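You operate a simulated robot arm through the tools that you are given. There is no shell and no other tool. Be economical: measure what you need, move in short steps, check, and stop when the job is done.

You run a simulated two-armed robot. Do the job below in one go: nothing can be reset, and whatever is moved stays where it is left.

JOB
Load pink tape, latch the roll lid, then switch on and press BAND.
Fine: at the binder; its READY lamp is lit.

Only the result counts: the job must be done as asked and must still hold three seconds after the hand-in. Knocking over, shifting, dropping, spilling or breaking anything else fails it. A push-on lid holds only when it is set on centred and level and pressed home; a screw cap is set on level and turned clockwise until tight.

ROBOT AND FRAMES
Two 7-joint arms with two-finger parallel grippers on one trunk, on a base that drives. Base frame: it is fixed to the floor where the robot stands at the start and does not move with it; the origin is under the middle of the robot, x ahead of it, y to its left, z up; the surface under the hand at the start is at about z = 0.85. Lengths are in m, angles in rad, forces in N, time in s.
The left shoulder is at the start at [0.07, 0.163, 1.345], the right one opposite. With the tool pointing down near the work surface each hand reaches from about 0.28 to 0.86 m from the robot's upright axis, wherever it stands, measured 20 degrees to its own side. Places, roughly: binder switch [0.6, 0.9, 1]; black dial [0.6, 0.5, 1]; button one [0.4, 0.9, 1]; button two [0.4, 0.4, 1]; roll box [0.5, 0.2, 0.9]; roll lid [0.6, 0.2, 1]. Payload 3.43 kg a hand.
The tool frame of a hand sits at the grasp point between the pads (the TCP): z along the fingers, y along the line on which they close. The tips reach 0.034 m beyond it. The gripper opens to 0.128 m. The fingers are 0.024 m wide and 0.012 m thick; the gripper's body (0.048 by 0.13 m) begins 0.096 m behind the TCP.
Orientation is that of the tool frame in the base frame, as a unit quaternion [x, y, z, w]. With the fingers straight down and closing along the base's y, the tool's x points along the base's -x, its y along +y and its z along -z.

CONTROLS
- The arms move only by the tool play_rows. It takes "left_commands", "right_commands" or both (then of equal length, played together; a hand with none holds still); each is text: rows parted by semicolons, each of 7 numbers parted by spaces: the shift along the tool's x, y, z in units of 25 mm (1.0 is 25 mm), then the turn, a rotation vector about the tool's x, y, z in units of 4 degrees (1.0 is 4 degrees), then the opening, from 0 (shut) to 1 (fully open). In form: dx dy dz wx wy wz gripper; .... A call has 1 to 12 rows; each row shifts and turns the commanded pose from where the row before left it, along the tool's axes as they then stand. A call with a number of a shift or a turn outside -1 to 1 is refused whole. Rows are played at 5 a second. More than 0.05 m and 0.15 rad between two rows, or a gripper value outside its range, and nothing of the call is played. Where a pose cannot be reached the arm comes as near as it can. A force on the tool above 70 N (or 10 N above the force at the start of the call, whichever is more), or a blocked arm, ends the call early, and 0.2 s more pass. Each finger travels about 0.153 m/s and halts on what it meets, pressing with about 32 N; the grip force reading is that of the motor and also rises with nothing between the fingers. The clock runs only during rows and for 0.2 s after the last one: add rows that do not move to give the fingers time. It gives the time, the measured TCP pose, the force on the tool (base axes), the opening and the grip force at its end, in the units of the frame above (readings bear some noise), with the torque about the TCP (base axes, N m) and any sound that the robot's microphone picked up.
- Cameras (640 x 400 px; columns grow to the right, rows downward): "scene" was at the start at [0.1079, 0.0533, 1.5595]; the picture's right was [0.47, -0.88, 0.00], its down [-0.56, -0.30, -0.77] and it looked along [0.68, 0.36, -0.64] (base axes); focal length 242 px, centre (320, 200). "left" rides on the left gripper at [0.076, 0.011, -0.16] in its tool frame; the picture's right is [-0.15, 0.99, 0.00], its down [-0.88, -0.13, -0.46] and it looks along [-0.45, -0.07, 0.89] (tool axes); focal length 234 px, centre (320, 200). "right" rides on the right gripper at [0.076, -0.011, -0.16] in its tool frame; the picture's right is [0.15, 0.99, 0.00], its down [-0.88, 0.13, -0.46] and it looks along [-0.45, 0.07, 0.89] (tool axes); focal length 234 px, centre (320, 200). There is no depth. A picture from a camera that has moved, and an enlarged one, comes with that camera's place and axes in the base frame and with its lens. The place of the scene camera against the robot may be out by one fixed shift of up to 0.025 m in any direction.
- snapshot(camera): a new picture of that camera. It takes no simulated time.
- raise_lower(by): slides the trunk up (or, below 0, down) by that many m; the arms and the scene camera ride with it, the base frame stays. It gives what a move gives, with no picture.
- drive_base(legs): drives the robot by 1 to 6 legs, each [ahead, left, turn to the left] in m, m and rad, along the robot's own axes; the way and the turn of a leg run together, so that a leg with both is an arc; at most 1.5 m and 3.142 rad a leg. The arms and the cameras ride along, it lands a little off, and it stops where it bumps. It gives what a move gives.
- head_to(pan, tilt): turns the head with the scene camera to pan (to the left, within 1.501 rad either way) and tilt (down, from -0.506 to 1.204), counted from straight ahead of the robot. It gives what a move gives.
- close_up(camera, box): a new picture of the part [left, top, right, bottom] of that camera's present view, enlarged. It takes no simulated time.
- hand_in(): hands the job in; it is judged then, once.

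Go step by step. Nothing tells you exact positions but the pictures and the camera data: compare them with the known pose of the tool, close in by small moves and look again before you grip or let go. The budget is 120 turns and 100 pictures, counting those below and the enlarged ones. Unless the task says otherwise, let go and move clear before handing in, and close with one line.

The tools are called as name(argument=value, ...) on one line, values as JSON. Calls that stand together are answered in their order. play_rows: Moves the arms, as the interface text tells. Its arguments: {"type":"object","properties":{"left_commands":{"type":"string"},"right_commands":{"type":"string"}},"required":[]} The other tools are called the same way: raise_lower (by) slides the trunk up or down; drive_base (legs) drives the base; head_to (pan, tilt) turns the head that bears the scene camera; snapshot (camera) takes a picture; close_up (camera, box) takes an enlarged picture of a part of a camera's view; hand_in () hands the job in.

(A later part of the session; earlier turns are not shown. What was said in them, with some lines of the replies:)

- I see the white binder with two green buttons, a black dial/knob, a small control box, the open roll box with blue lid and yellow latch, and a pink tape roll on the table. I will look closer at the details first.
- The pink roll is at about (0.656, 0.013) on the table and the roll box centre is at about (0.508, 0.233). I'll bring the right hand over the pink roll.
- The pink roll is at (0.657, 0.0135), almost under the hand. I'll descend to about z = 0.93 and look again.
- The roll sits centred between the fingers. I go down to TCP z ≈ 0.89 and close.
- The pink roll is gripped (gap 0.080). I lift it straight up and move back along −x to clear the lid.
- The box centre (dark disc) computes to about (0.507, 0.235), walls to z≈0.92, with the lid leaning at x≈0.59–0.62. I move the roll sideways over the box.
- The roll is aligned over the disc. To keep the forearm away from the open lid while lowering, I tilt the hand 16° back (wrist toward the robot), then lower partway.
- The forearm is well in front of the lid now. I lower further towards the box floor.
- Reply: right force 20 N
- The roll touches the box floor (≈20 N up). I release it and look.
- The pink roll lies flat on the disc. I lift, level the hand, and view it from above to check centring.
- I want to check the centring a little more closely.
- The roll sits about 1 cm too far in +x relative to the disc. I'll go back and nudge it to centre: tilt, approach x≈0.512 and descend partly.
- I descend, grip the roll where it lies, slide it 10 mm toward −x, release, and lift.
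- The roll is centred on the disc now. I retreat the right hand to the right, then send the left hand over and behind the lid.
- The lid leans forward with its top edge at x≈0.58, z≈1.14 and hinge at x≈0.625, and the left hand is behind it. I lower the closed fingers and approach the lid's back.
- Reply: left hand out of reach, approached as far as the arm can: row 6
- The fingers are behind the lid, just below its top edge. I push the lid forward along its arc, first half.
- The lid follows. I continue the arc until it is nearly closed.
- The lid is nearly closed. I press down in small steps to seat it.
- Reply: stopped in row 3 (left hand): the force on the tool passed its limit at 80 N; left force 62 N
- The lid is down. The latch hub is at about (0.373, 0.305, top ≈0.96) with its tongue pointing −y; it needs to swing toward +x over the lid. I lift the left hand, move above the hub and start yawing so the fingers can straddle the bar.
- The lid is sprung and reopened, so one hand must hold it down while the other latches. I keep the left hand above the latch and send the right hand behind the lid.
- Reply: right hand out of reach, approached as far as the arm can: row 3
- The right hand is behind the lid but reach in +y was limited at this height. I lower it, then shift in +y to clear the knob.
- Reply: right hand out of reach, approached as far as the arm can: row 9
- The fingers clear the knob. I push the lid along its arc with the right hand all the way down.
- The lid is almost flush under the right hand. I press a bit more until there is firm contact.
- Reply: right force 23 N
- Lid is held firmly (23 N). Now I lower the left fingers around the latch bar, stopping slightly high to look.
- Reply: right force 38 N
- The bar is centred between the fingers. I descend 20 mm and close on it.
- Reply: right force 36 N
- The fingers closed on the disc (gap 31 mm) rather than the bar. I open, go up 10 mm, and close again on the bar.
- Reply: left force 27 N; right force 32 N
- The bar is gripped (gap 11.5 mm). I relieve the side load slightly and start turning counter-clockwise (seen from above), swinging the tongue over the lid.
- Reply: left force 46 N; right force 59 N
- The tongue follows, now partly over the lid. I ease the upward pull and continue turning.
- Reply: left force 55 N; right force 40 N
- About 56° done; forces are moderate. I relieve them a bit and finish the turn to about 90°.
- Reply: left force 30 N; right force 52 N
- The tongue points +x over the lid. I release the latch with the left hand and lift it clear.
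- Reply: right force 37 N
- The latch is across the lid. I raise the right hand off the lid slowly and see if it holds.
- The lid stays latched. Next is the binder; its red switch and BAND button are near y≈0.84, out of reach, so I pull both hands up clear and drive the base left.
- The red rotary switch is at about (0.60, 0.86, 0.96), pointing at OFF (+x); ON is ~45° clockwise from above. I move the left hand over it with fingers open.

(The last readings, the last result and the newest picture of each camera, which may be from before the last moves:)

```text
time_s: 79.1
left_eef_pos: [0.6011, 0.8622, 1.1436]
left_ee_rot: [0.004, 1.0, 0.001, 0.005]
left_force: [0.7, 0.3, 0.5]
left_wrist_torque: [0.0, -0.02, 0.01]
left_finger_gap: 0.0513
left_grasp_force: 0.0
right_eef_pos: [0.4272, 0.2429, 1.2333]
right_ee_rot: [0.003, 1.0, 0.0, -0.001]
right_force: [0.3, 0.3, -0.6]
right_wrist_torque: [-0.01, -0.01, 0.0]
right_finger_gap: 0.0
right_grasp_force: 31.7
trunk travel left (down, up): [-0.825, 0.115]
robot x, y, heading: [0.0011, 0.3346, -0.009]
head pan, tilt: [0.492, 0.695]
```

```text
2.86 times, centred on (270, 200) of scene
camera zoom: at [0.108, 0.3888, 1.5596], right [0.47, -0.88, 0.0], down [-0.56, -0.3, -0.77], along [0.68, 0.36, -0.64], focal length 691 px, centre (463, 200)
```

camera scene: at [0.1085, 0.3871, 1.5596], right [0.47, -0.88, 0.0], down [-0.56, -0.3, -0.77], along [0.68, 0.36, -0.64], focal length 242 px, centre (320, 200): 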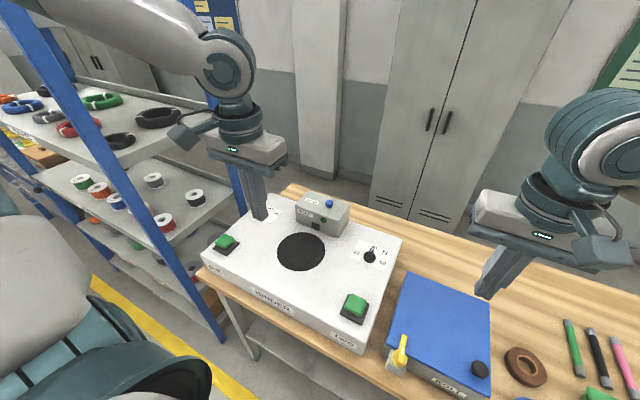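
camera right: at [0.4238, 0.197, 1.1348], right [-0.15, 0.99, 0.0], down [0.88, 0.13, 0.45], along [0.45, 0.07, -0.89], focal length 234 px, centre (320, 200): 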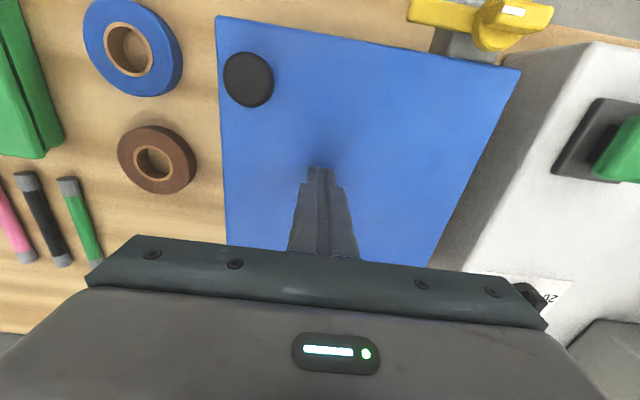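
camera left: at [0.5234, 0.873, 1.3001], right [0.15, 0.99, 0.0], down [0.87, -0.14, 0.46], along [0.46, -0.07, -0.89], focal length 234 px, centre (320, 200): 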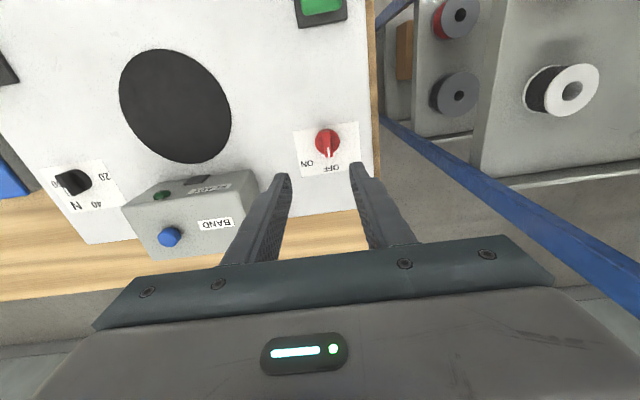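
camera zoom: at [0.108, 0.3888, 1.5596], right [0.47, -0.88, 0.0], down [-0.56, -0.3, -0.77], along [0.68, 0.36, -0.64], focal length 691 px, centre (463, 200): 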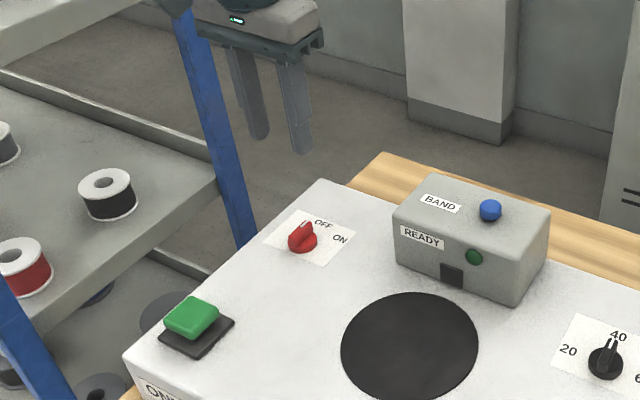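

The knob is at y≈0.873, x≈0.603. I shift +11 mm in y and descend to about z = 1.03, then look again.

play_rows(left_commands="-0.05 0.44 1 0 0 0 0.4;0 0 1 0 0 0 0.4;0 0 1 0 0 0 0.4;0 0 1 0 0 0 0.4;0 0 0.5 0 0 0 0.4;0 0 0 0 0 0 0.4")

close_up(camera="left", box=[240, 80, 400, 240])

close_up(camera="scene", box=[180, 130, 360, 270])

```text
time_s: 80.5
left_eef_pos: [0.6035, 0.8728, 1.0308]
left_ee_rot: [0.004, 1.0, 0.002, 0.006]
left_force: [0.0, -0.2, 0.4]
left_wrist_torque: [-0.01, -0.02, 0.02]
left_finger_gap: 0.0513
left_grasp_force: 0.0
right_eef_pos: [0.4278, 0.2413, 1.2338]
right_ee_rot: [0.002, 1.0, 0.0, 0.0]
right_force: [0.0, -0.6, 0.5]
right_wrist_torque: [0.01, -0.02, 0.02]
right_finger_gap: 0.0001
right_grasp_force: 32.2
trunk travel left (down, up): [-0.825, 0.115]
robot x, y, heading: [0.0059, 0.3362, -0.006]
head pan, tilt: [0.492, 0.695]
```

```text
2.50 times, centred on (320, 160) of left
camera zoom: at [0.5267, 0.8835, 1.1871], right [0.15, 0.99, 0.0], down [0.87, -0.14, 0.46], along [0.46, -0.07, -0.89], focal length 585 px, centre (320, 300)
```

zoom: 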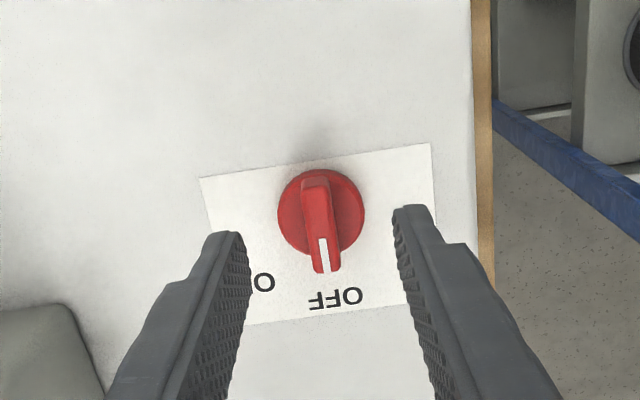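

```text
2.86 times, centred on (270, 200) of scene
camera zoom: at [0.1084, 0.389, 1.5595], right [0.47, -0.88, 0.0], down [-0.56, -0.3, -0.77], along [0.68, 0.36, -0.64], focal length 691 px, centre (463, 200)
```

zoom: 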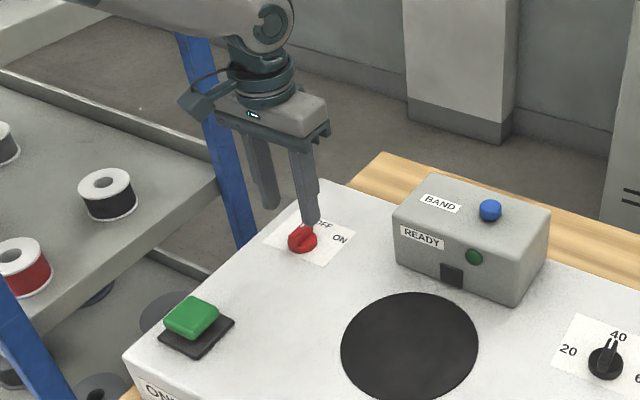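

The knob (bar centre ≈(0.604, 0.873, 0.96)) is centred between the fingers. I lower to TCP z≈0.996 and close on the bar.

play_rows(left_commands="0 0 0.7 0 0 0 0.4;0 0 0.68 0 0 0 0.4;0 0 0 0 0 0 0.4;0 0 0 0 0 0 0.2;0 0 0 0 0 0 0;0 0 0 0 0 0 0;0 0 0 0 0 0 0")

close_up(camera="left", box=[240, 80, 400, 240])

```text
time_s: 82.1
left_eef_pos: [0.6052, 0.8722, 0.9955]
left_ee_rot: [0.002, 1.0, 0.001, 0.005]
left_force: [0.8, 2.1, 3.4]
left_wrist_torque: [0.11, -0.06, 0.04]
left_finger_gap: 0.012
left_grasp_force: 44.5
right_eef_pos: [0.4277, 0.243, 1.2337]
right_ee_rot: [0.003, 1.0, 0.0, -0.001]
right_force: [0.2, -0.5, -1.0]
right_wrist_torque: [-0.02, -0.01, 0.04]
right_finger_gap: 0.0001
right_grasp_force: 31.6
trunk travel left (down, up): [-0.825, 0.115]
robot x, y, heading: [-0.0027, 0.3377, -0.006]
head pan, tilt: [0.492, 0.695]
```

```text
2.50 times, centred on (320, 160) of left
camera zoom: at [0.5276, 0.883, 1.1537], right [0.15, 0.99, 0.0], down [0.87, -0.14, 0.47], along [0.46, -0.07, -0.89], focal length 585 px, centre (320, 300)
```

zoom: 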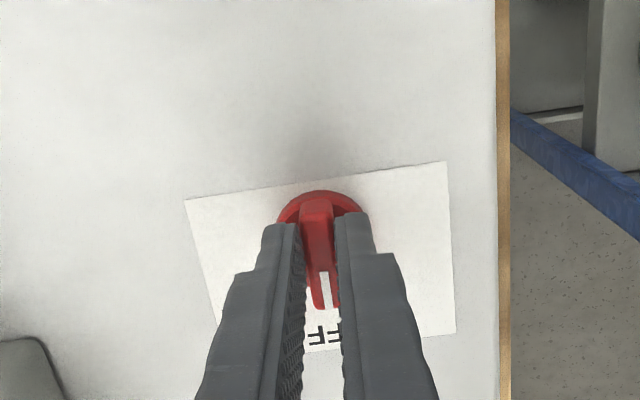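

The bar is gripped cleanly. I turn it clockwise (from above) about 45° toward ON.

play_rows(left_commands="0 0 0 0 0 1 0;0 0 0 0 0 1 0;0 0 0 0 0 1 0;0 0 0 0 0 1 0;0 0 0 0 0 1 0;0 0 0 0 0 1 0;0 0 0 0 0 1 0;0 0 0 0 0 1 0;0 0 0 0 0 1 0;0 0 0 0 0 1 0;0 0 0 0 0 1 0;0 0 0 0 0 0 0")

close_up(camera="left", box=[240, 80, 400, 240])

close_up(camera="scene", box=[180, 130, 360, 270])

```text
time_s: 84.7
left_eef_pos: [0.6061, 0.877, 0.997]
left_ee_rot: [0.378, 0.926, 0.005, 0.006]
left_force: [14.8, 29.5, 26.9]
left_wrist_torque: [0.24, -1.14, 0.2]
left_finger_gap: 0.0123
left_grasp_force: 45.1
right_eef_pos: [0.4276, 0.2458, 1.233]
right_ee_rot: [0.002, 1.0, -0.001, 0.0]
right_force: [0.5, -0.5, 0.1]
right_wrist_torque: [-0.01, 0.0, 0.0]
right_finger_gap: 0.0001
right_grasp_force: 32.0
trunk travel left (down, up): [-0.825, 0.115]
robot x, y, heading: [-0.0016, 0.3401, -0.009]
head pan, tilt: [0.492, 0.695]
```

```text
2.50 times, centred on (320, 160) of left
camera zoom: at [0.5576, 0.9362, 1.1538], right [0.8, 0.61, 0.01], down [0.53, -0.71, 0.46], along [0.29, -0.36, -0.89], focal length 585 px, centre (320, 300)
```

zoom: 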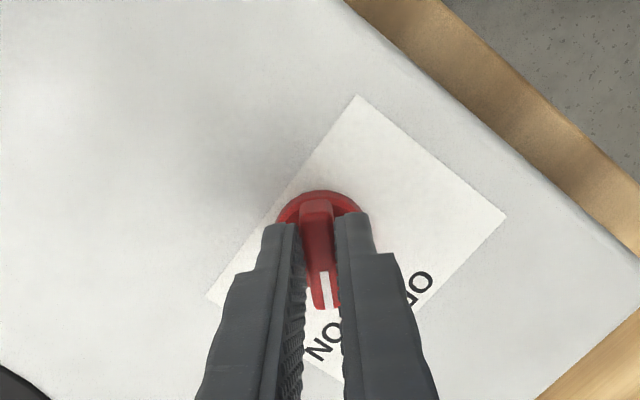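

```text
2.86 times, centred on (270, 200) of scene
camera zoom: at [0.108, 0.3919, 1.5596], right [0.47, -0.88, 0.0], down [-0.56, -0.3, -0.77], along [0.68, 0.36, -0.64], focal length 691 px, centre (463, 200)
```

zoom: 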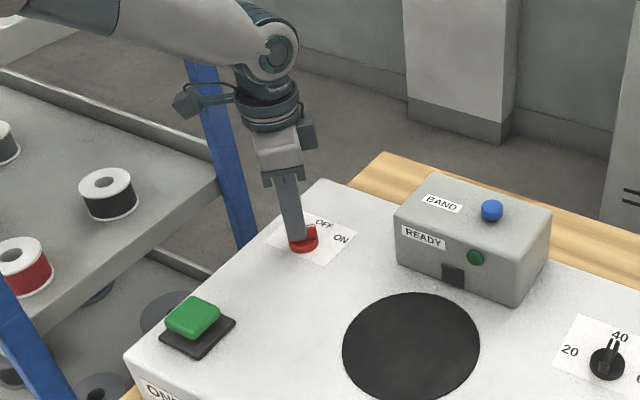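

The pointer now lines up with ON. I release the switch, lift, and check it and the lamp.

play_rows(left_commands="0 0 0 0 0 0 0.3;0 0 0 0 0 0 0.3;0 0 -1 0 0 0 0.3;0 0 -1 0 0 0 0.3;0 0 -1 0 0 0 0.3;0 0 -1 0 0 0 0.3;0 0 -1 0 0 0 0.3;0 0 -1 0 0 0 0.3;0 0 0 0 0 0 0.3")

close_up(camera="scene", box=[200, 160, 360, 270])

snapshot(camera="left")

```text
time_s: 86.7
left_eef_pos: [0.601, 0.8753, 1.1462]
left_ee_rot: [0.376, 0.926, 0.002, 0.005]
left_force: [-0.1, 0.0, -0.1]
left_wrist_torque: [-0.01, 0.03, -0.04]
left_finger_gap: 0.0382
left_grasp_force: 0.1
right_eef_pos: [0.4277, 0.2427, 1.2322]
right_ee_rot: [0.003, 1.0, 0.0, 0.001]
right_force: [-0.1, 0.1, 0.1]
right_wrist_torque: [0.01, -0.04, 0.02]
right_finger_gap: 0.0
right_grasp_force: 32.1
trunk travel left (down, up): [-0.825, 0.115]
robot x, y, heading: [0.0009, 0.337, -0.002]
head pan, tilt: [0.492, 0.695]
```

```text
3.64 times, centred on (280, 215) of scene
camera zoom: at [0.1089, 0.3894, 1.5595], right [0.47, -0.88, 0.0], down [-0.57, -0.3, -0.77], along [0.68, 0.36, -0.64], focal length 879 px, centre (466, 146)
```

zoom: 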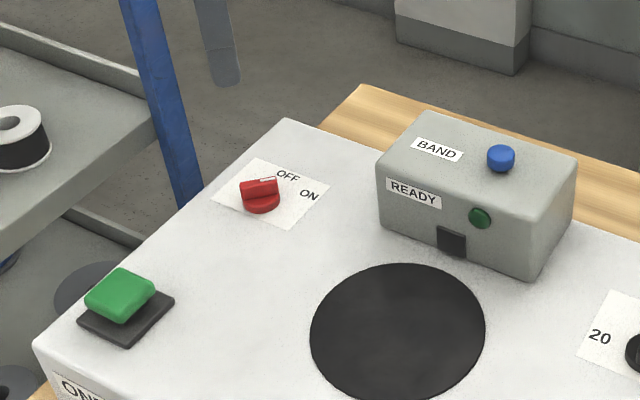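

```text
26 pictures are left
camera left: at [0.554, 0.9343, 1.303], right [0.8, 0.61, 0.01], down [0.53, -0.71, 0.46], along [0.28, -0.36, -0.89], focal length 234 px, centre (320, 200)
```

left: 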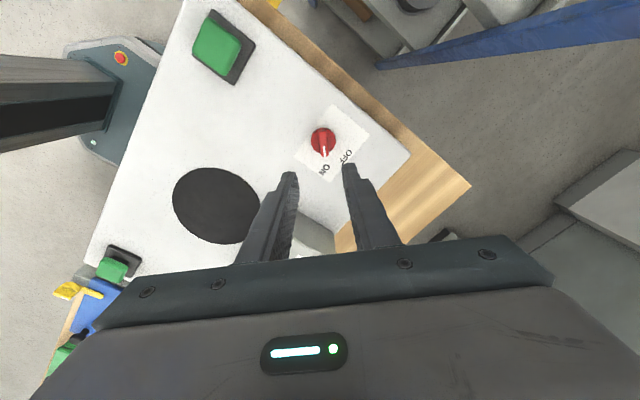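

The switch is on ON; the lamp isn't lit yet, so BAND comes next. BAND triangulates to about (0.684, 0.638, 1.037); I level the yaw back and move there with closed fingers.

play_rows(left_commands="0 0 0 0 0 -1 0;0 0 0 0 0 -1 0;0 0 0 0 0 -1 0;0 0 0 0 0 -1 0;0 0 0 0 0 -1 0;0 0 0 0 0 -1 0;0 0 0 0 0 -1 0;0 0 0 0 0 -1 0;0 0 0 0 0 -1 0;0 0 0 0 0 -1 0;0 0 0 0 0 -1 0")

play_rows(left_commands="-0.4 -1 0 0 0 0 0;-0.4 -1 0 0 0 0 0;-0.4 -1 0 0 0 0 0;-0.4 -1 0 0 0 0 0;-0.4 -1 0 0 0 0 0;-0.4 -1 0 0 0 0 0;-0.4 -1 0 0 0 0 0;-0.4 -1 0 0 0 0 0;-0.12 -1 0 0 0 0 0;0 -0.5 0 0 0 0 0;0 0 0 0 0 0 0")

snapshot(camera="left")

close_up(camera="scene", box=[260, 130, 400, 250])

```text
time_s: 89.1
left_eef_pos: [0.6038, 0.8729, 1.1452]
left_ee_rot: [0.003, 1.0, 0.001, 0.005]
left_force: [-0.5, 0.0, 0.2]
left_wrist_torque: [-0.02, -0.03, 0.02]
left_finger_gap: 0.0
left_grasp_force: 32.5
right_eef_pos: [0.4273, 0.2427, 1.2323]
right_ee_rot: [0.002, 1.0, 0.0, 0.0]
right_force: [0.2, -0.2, -0.4]
right_wrist_torque: [0.01, -0.03, -0.02]
right_finger_gap: 0.0
right_grasp_force: 31.4
trunk travel left (down, up): [-0.825, 0.115]
robot x, y, heading: [-0.0022, 0.3347, -0.005]
head pan, tilt: [0.492, 0.695]
```

```text
time_s: 91.5
left_eef_pos: [0.6851, 0.6329, 1.1464]
left_ee_rot: [0.003, 1.0, 0.001, 0.005]
left_force: [0.4, 0.6, 0.2]
left_wrist_torque: [0.03, 0.01, -0.01]
left_finger_gap: 0.0002
left_grasp_force: 32.1
right_eef_pos: [0.4284, 0.2432, 1.2331]
right_ee_rot: [0.002, 1.0, 0.001, 0.0]
right_force: [0.3, 0.5, 0.6]
right_wrist_torque: [-0.02, 0.0, 0.0]
right_finger_gap: 0.0
right_grasp_force: 31.6
trunk travel left (down, up): [-0.825, 0.115]
robot x, y, heading: [-0.0002, 0.3363, -0.005]
head pan, tilt: [0.492, 0.695]
```

```text
25 pictures are left
camera left: at [0.6076, 0.6443, 1.3029], right [0.15, 0.99, 0.0], down [0.88, -0.14, 0.46], along [0.46, -0.07, -0.89], focal length 234 px, centre (320, 200)
```

left: 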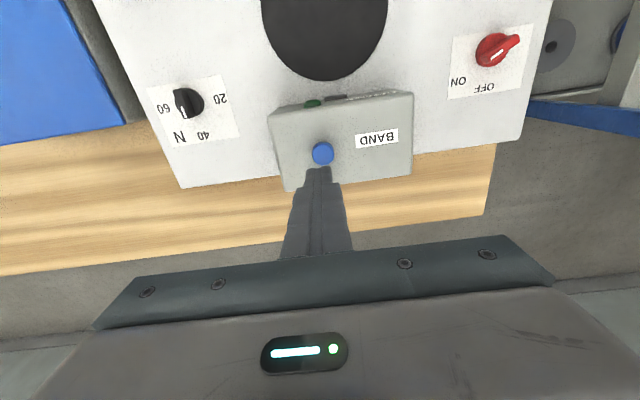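

```text
3.33 times, centred on (330, 190) of scene
camera zoom: at [0.1086, 0.3891, 1.5595], right [0.47, -0.88, 0.0], down [-0.56, -0.3, -0.77], along [0.68, 0.36, -0.64], focal length 806 px, centre (287, 233)
```

zoom: 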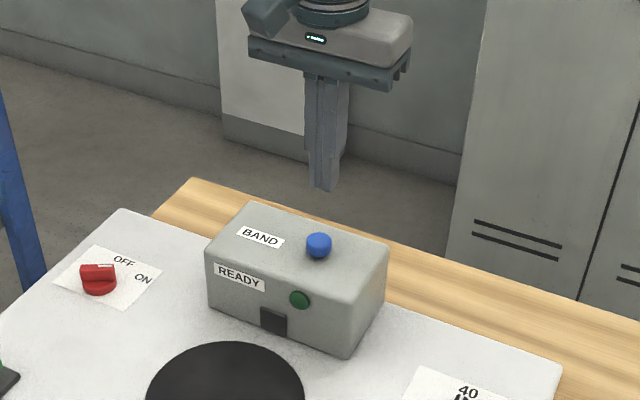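

Fingers are right above BAND. I double-check the switch pointer in close-up before pressing.

close_up(camera="left", box=[430, 10, 550, 110])

play_rows(left_commands="0 0.06 1 0 0 0 0;0 0 1 0 0 0 0;0 0 0.6 0 0 0 0;0 0 0 0 0 0 0")

close_up(camera="left", box=[240, 80, 400, 240])

```text
4.00 times, centred on (490, 60) of left
camera zoom: at [0.6076, 0.6443, 1.3029], right [0.15, 0.99, 0.0], down [0.88, -0.14, 0.46], along [0.46, -0.07, -0.89], focal length 937 px, centre (-360, 760)
```

zoom: 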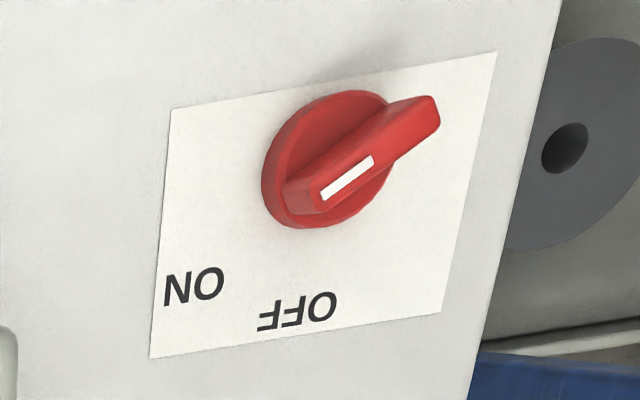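

```text
time_s: 92.5
left_eef_pos: [0.6834, 0.6355, 1.0807]
left_ee_rot: [0.002, 1.0, -0.001, 0.007]
left_force: [-0.2, 0.7, 0.2]
left_wrist_torque: [0.01, 0.02, -0.02]
left_finger_gap: 0.0
left_grasp_force: 32.0
right_eef_pos: [0.4287, 0.2427, 1.2334]
right_ee_rot: [0.002, 1.0, 0.0, 0.001]
right_force: [-0.8, -0.7, 0.7]
right_wrist_torque: [0.03, 0.01, 0.02]
right_finger_gap: 0.0001
right_grasp_force: 31.7
trunk travel left (down, up): [-0.825, 0.115]
robot x, y, heading: [-0.0005, 0.3363, 0.001]
head pan, tilt: [0.492, 0.695]
```

```text
2.50 times, centred on (320, 160) of left
camera zoom: at [0.6058, 0.6467, 1.2385], right [0.15, 0.99, 0.0], down [0.87, -0.14, 0.47], along [0.46, -0.07, -0.88], focal length 585 px, centre (320, 300)
```

zoom: 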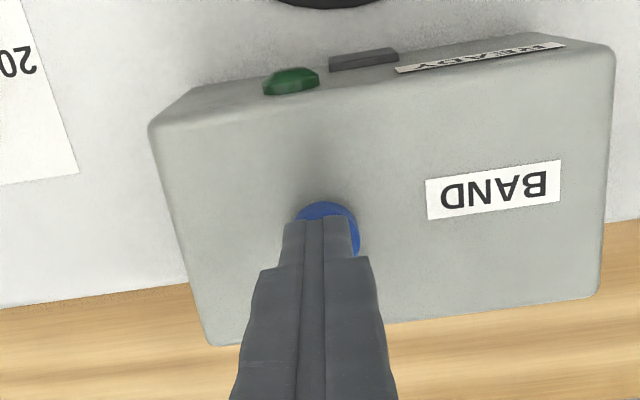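

The pointer is on ON and the fingertips are just above BAND. I press down gently.

play_rows(left_commands="0 0.1 0.2 0 0 0 0;0 0 0.2 0 0 0 0;0 0 0.1 0 0 0 0;0 0 0 0 0 0 0")

close_up(camera="scene", box=[260, 150, 380, 250])

```text
time_s: 93.5
left_eef_pos: [0.6804, 0.6389, 1.0719]
left_ee_rot: [0.003, 1.0, 0.0, 0.006]
left_force: [2.2, -2.2, 4.5]
left_wrist_torque: [-0.11, -0.11, -0.02]
left_finger_gap: 0.0003
left_grasp_force: 32.3
left hand out of reach, approached as far as the arm can: row 1
right_eef_pos: [0.4277, 0.2423, 1.2338]
right_ee_rot: [0.003, 1.0, 0.0, -0.001]
right_force: [0.2, 1.4, 0.4]
right_wrist_torque: [0.0, 0.0, -0.01]
right_finger_gap: 0.0
right_grasp_force: 31.9
trunk travel left (down, up): [-0.825, 0.115]
robot x, y, heading: [-0.0022, 0.3334, -0.004]
head pan, tilt: [0.492, 0.695]
heard: click
```

```text
4.00 times, centred on (320, 200) of scene
camera zoom: at [0.1084, 0.3886, 1.5596], right [0.47, -0.88, 0.0], down [-0.56, -0.3, -0.77], along [0.68, 0.36, -0.64], focal length 967 px, centre (320, 200)
```

zoom: 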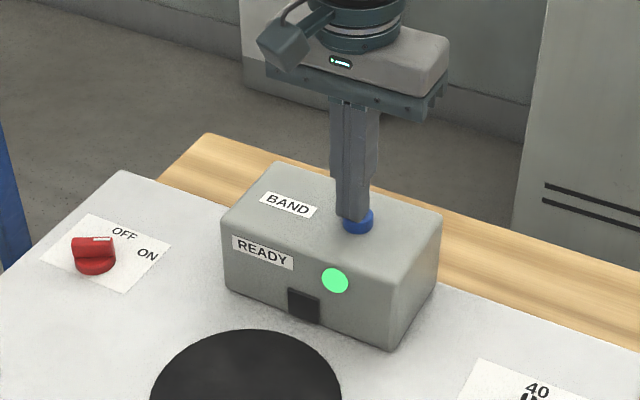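

A click, and the READY lamp is lit. I lift off and check that it stays lit and the lid is still latched.

play_rows(left_commands="0 0 -1 0 0 0 0;0 0 -1 0 0 0 0;0 0 -1 0 0 0 0;0 0 -1 0 0 0 0;0 0 -1 0 0 0 0;0 0 -1 0 0 0 0;0 0 0 0 0 0 0;0 0 0 0 0 0 0;0 0 0 0 0 0 0;0 0 0 0 0 0 0;0 0 0 0 0 0 0;0 0 0 0 0 0 0")

snapshot(camera="scene")

close_up(camera="scene", box=[200, 150, 520, 400])

```text
time_s: 96.1
left_eef_pos: [0.6806, 0.6414, 1.2196]
left_ee_rot: [0.004, 1.0, 0.001, 0.005]
left_force: [0.8, 0.1, 0.0]
left_wrist_torque: [0.03, 0.0, 0.04]
left_finger_gap: 0.0
left_grasp_force: 32.3
right_eef_pos: [0.4276, 0.2426, 1.2323]
right_ee_rot: [0.002, 1.0, 0.0, 0.0]
right_force: [-0.6, -0.4, 0.0]
right_wrist_torque: [0.0, -0.03, 0.0]
right_finger_gap: 0.0001
right_grasp_force: 31.8
trunk travel left (down, up): [-0.825, 0.115]
robot x, y, heading: [0.0028, 0.3363, -0.009]
head pan, tilt: [0.492, 0.695]
```

```text
20 pictures are left
camera scene: at [0.1086, 0.3892, 1.5595], right [0.47, -0.88, 0.0], down [-0.56, -0.3, -0.77], along [0.68, 0.36, -0.64], focal length 242 px, centre (320, 200)
```

scene: 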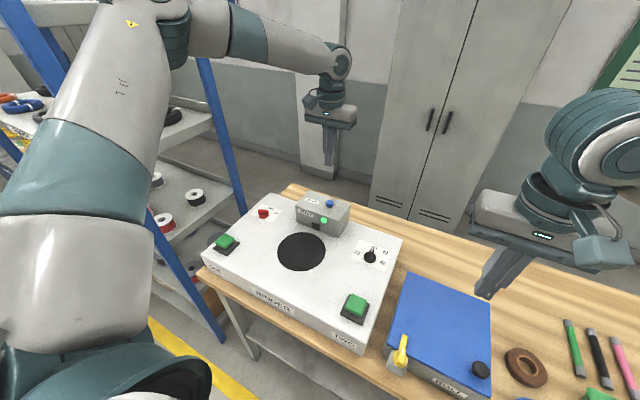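

```text
1.60 times, centred on (360, 275) of scene
camera zoom: at [0.1086, 0.3892, 1.5595], right [0.47, -0.88, 0.0], down [-0.56, -0.3, -0.77], along [0.68, 0.36, -0.64], focal length 387 px, centre (256, 80)
```

zoom: 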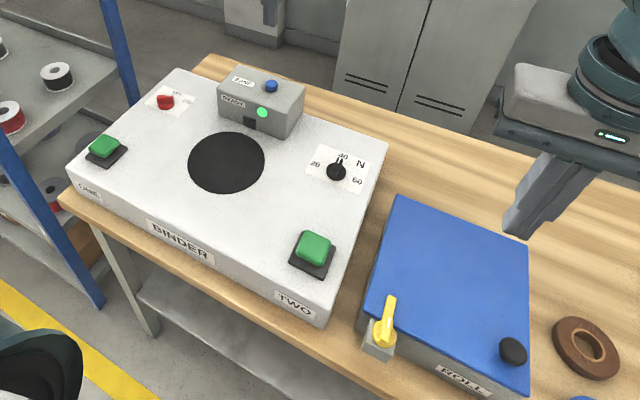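

The READY lamp stays lit, the lid is latched, the switch is ON and both hands are clear, so I hand the job in.

hand_in()

```text
The job is handed in.
```

The job is handed in: the pink tape is in the roll box, the lid is latched, the binder is switched on, and pressing BAND lit its READY lamp. The lamp was still lit about two seconds after I let go.
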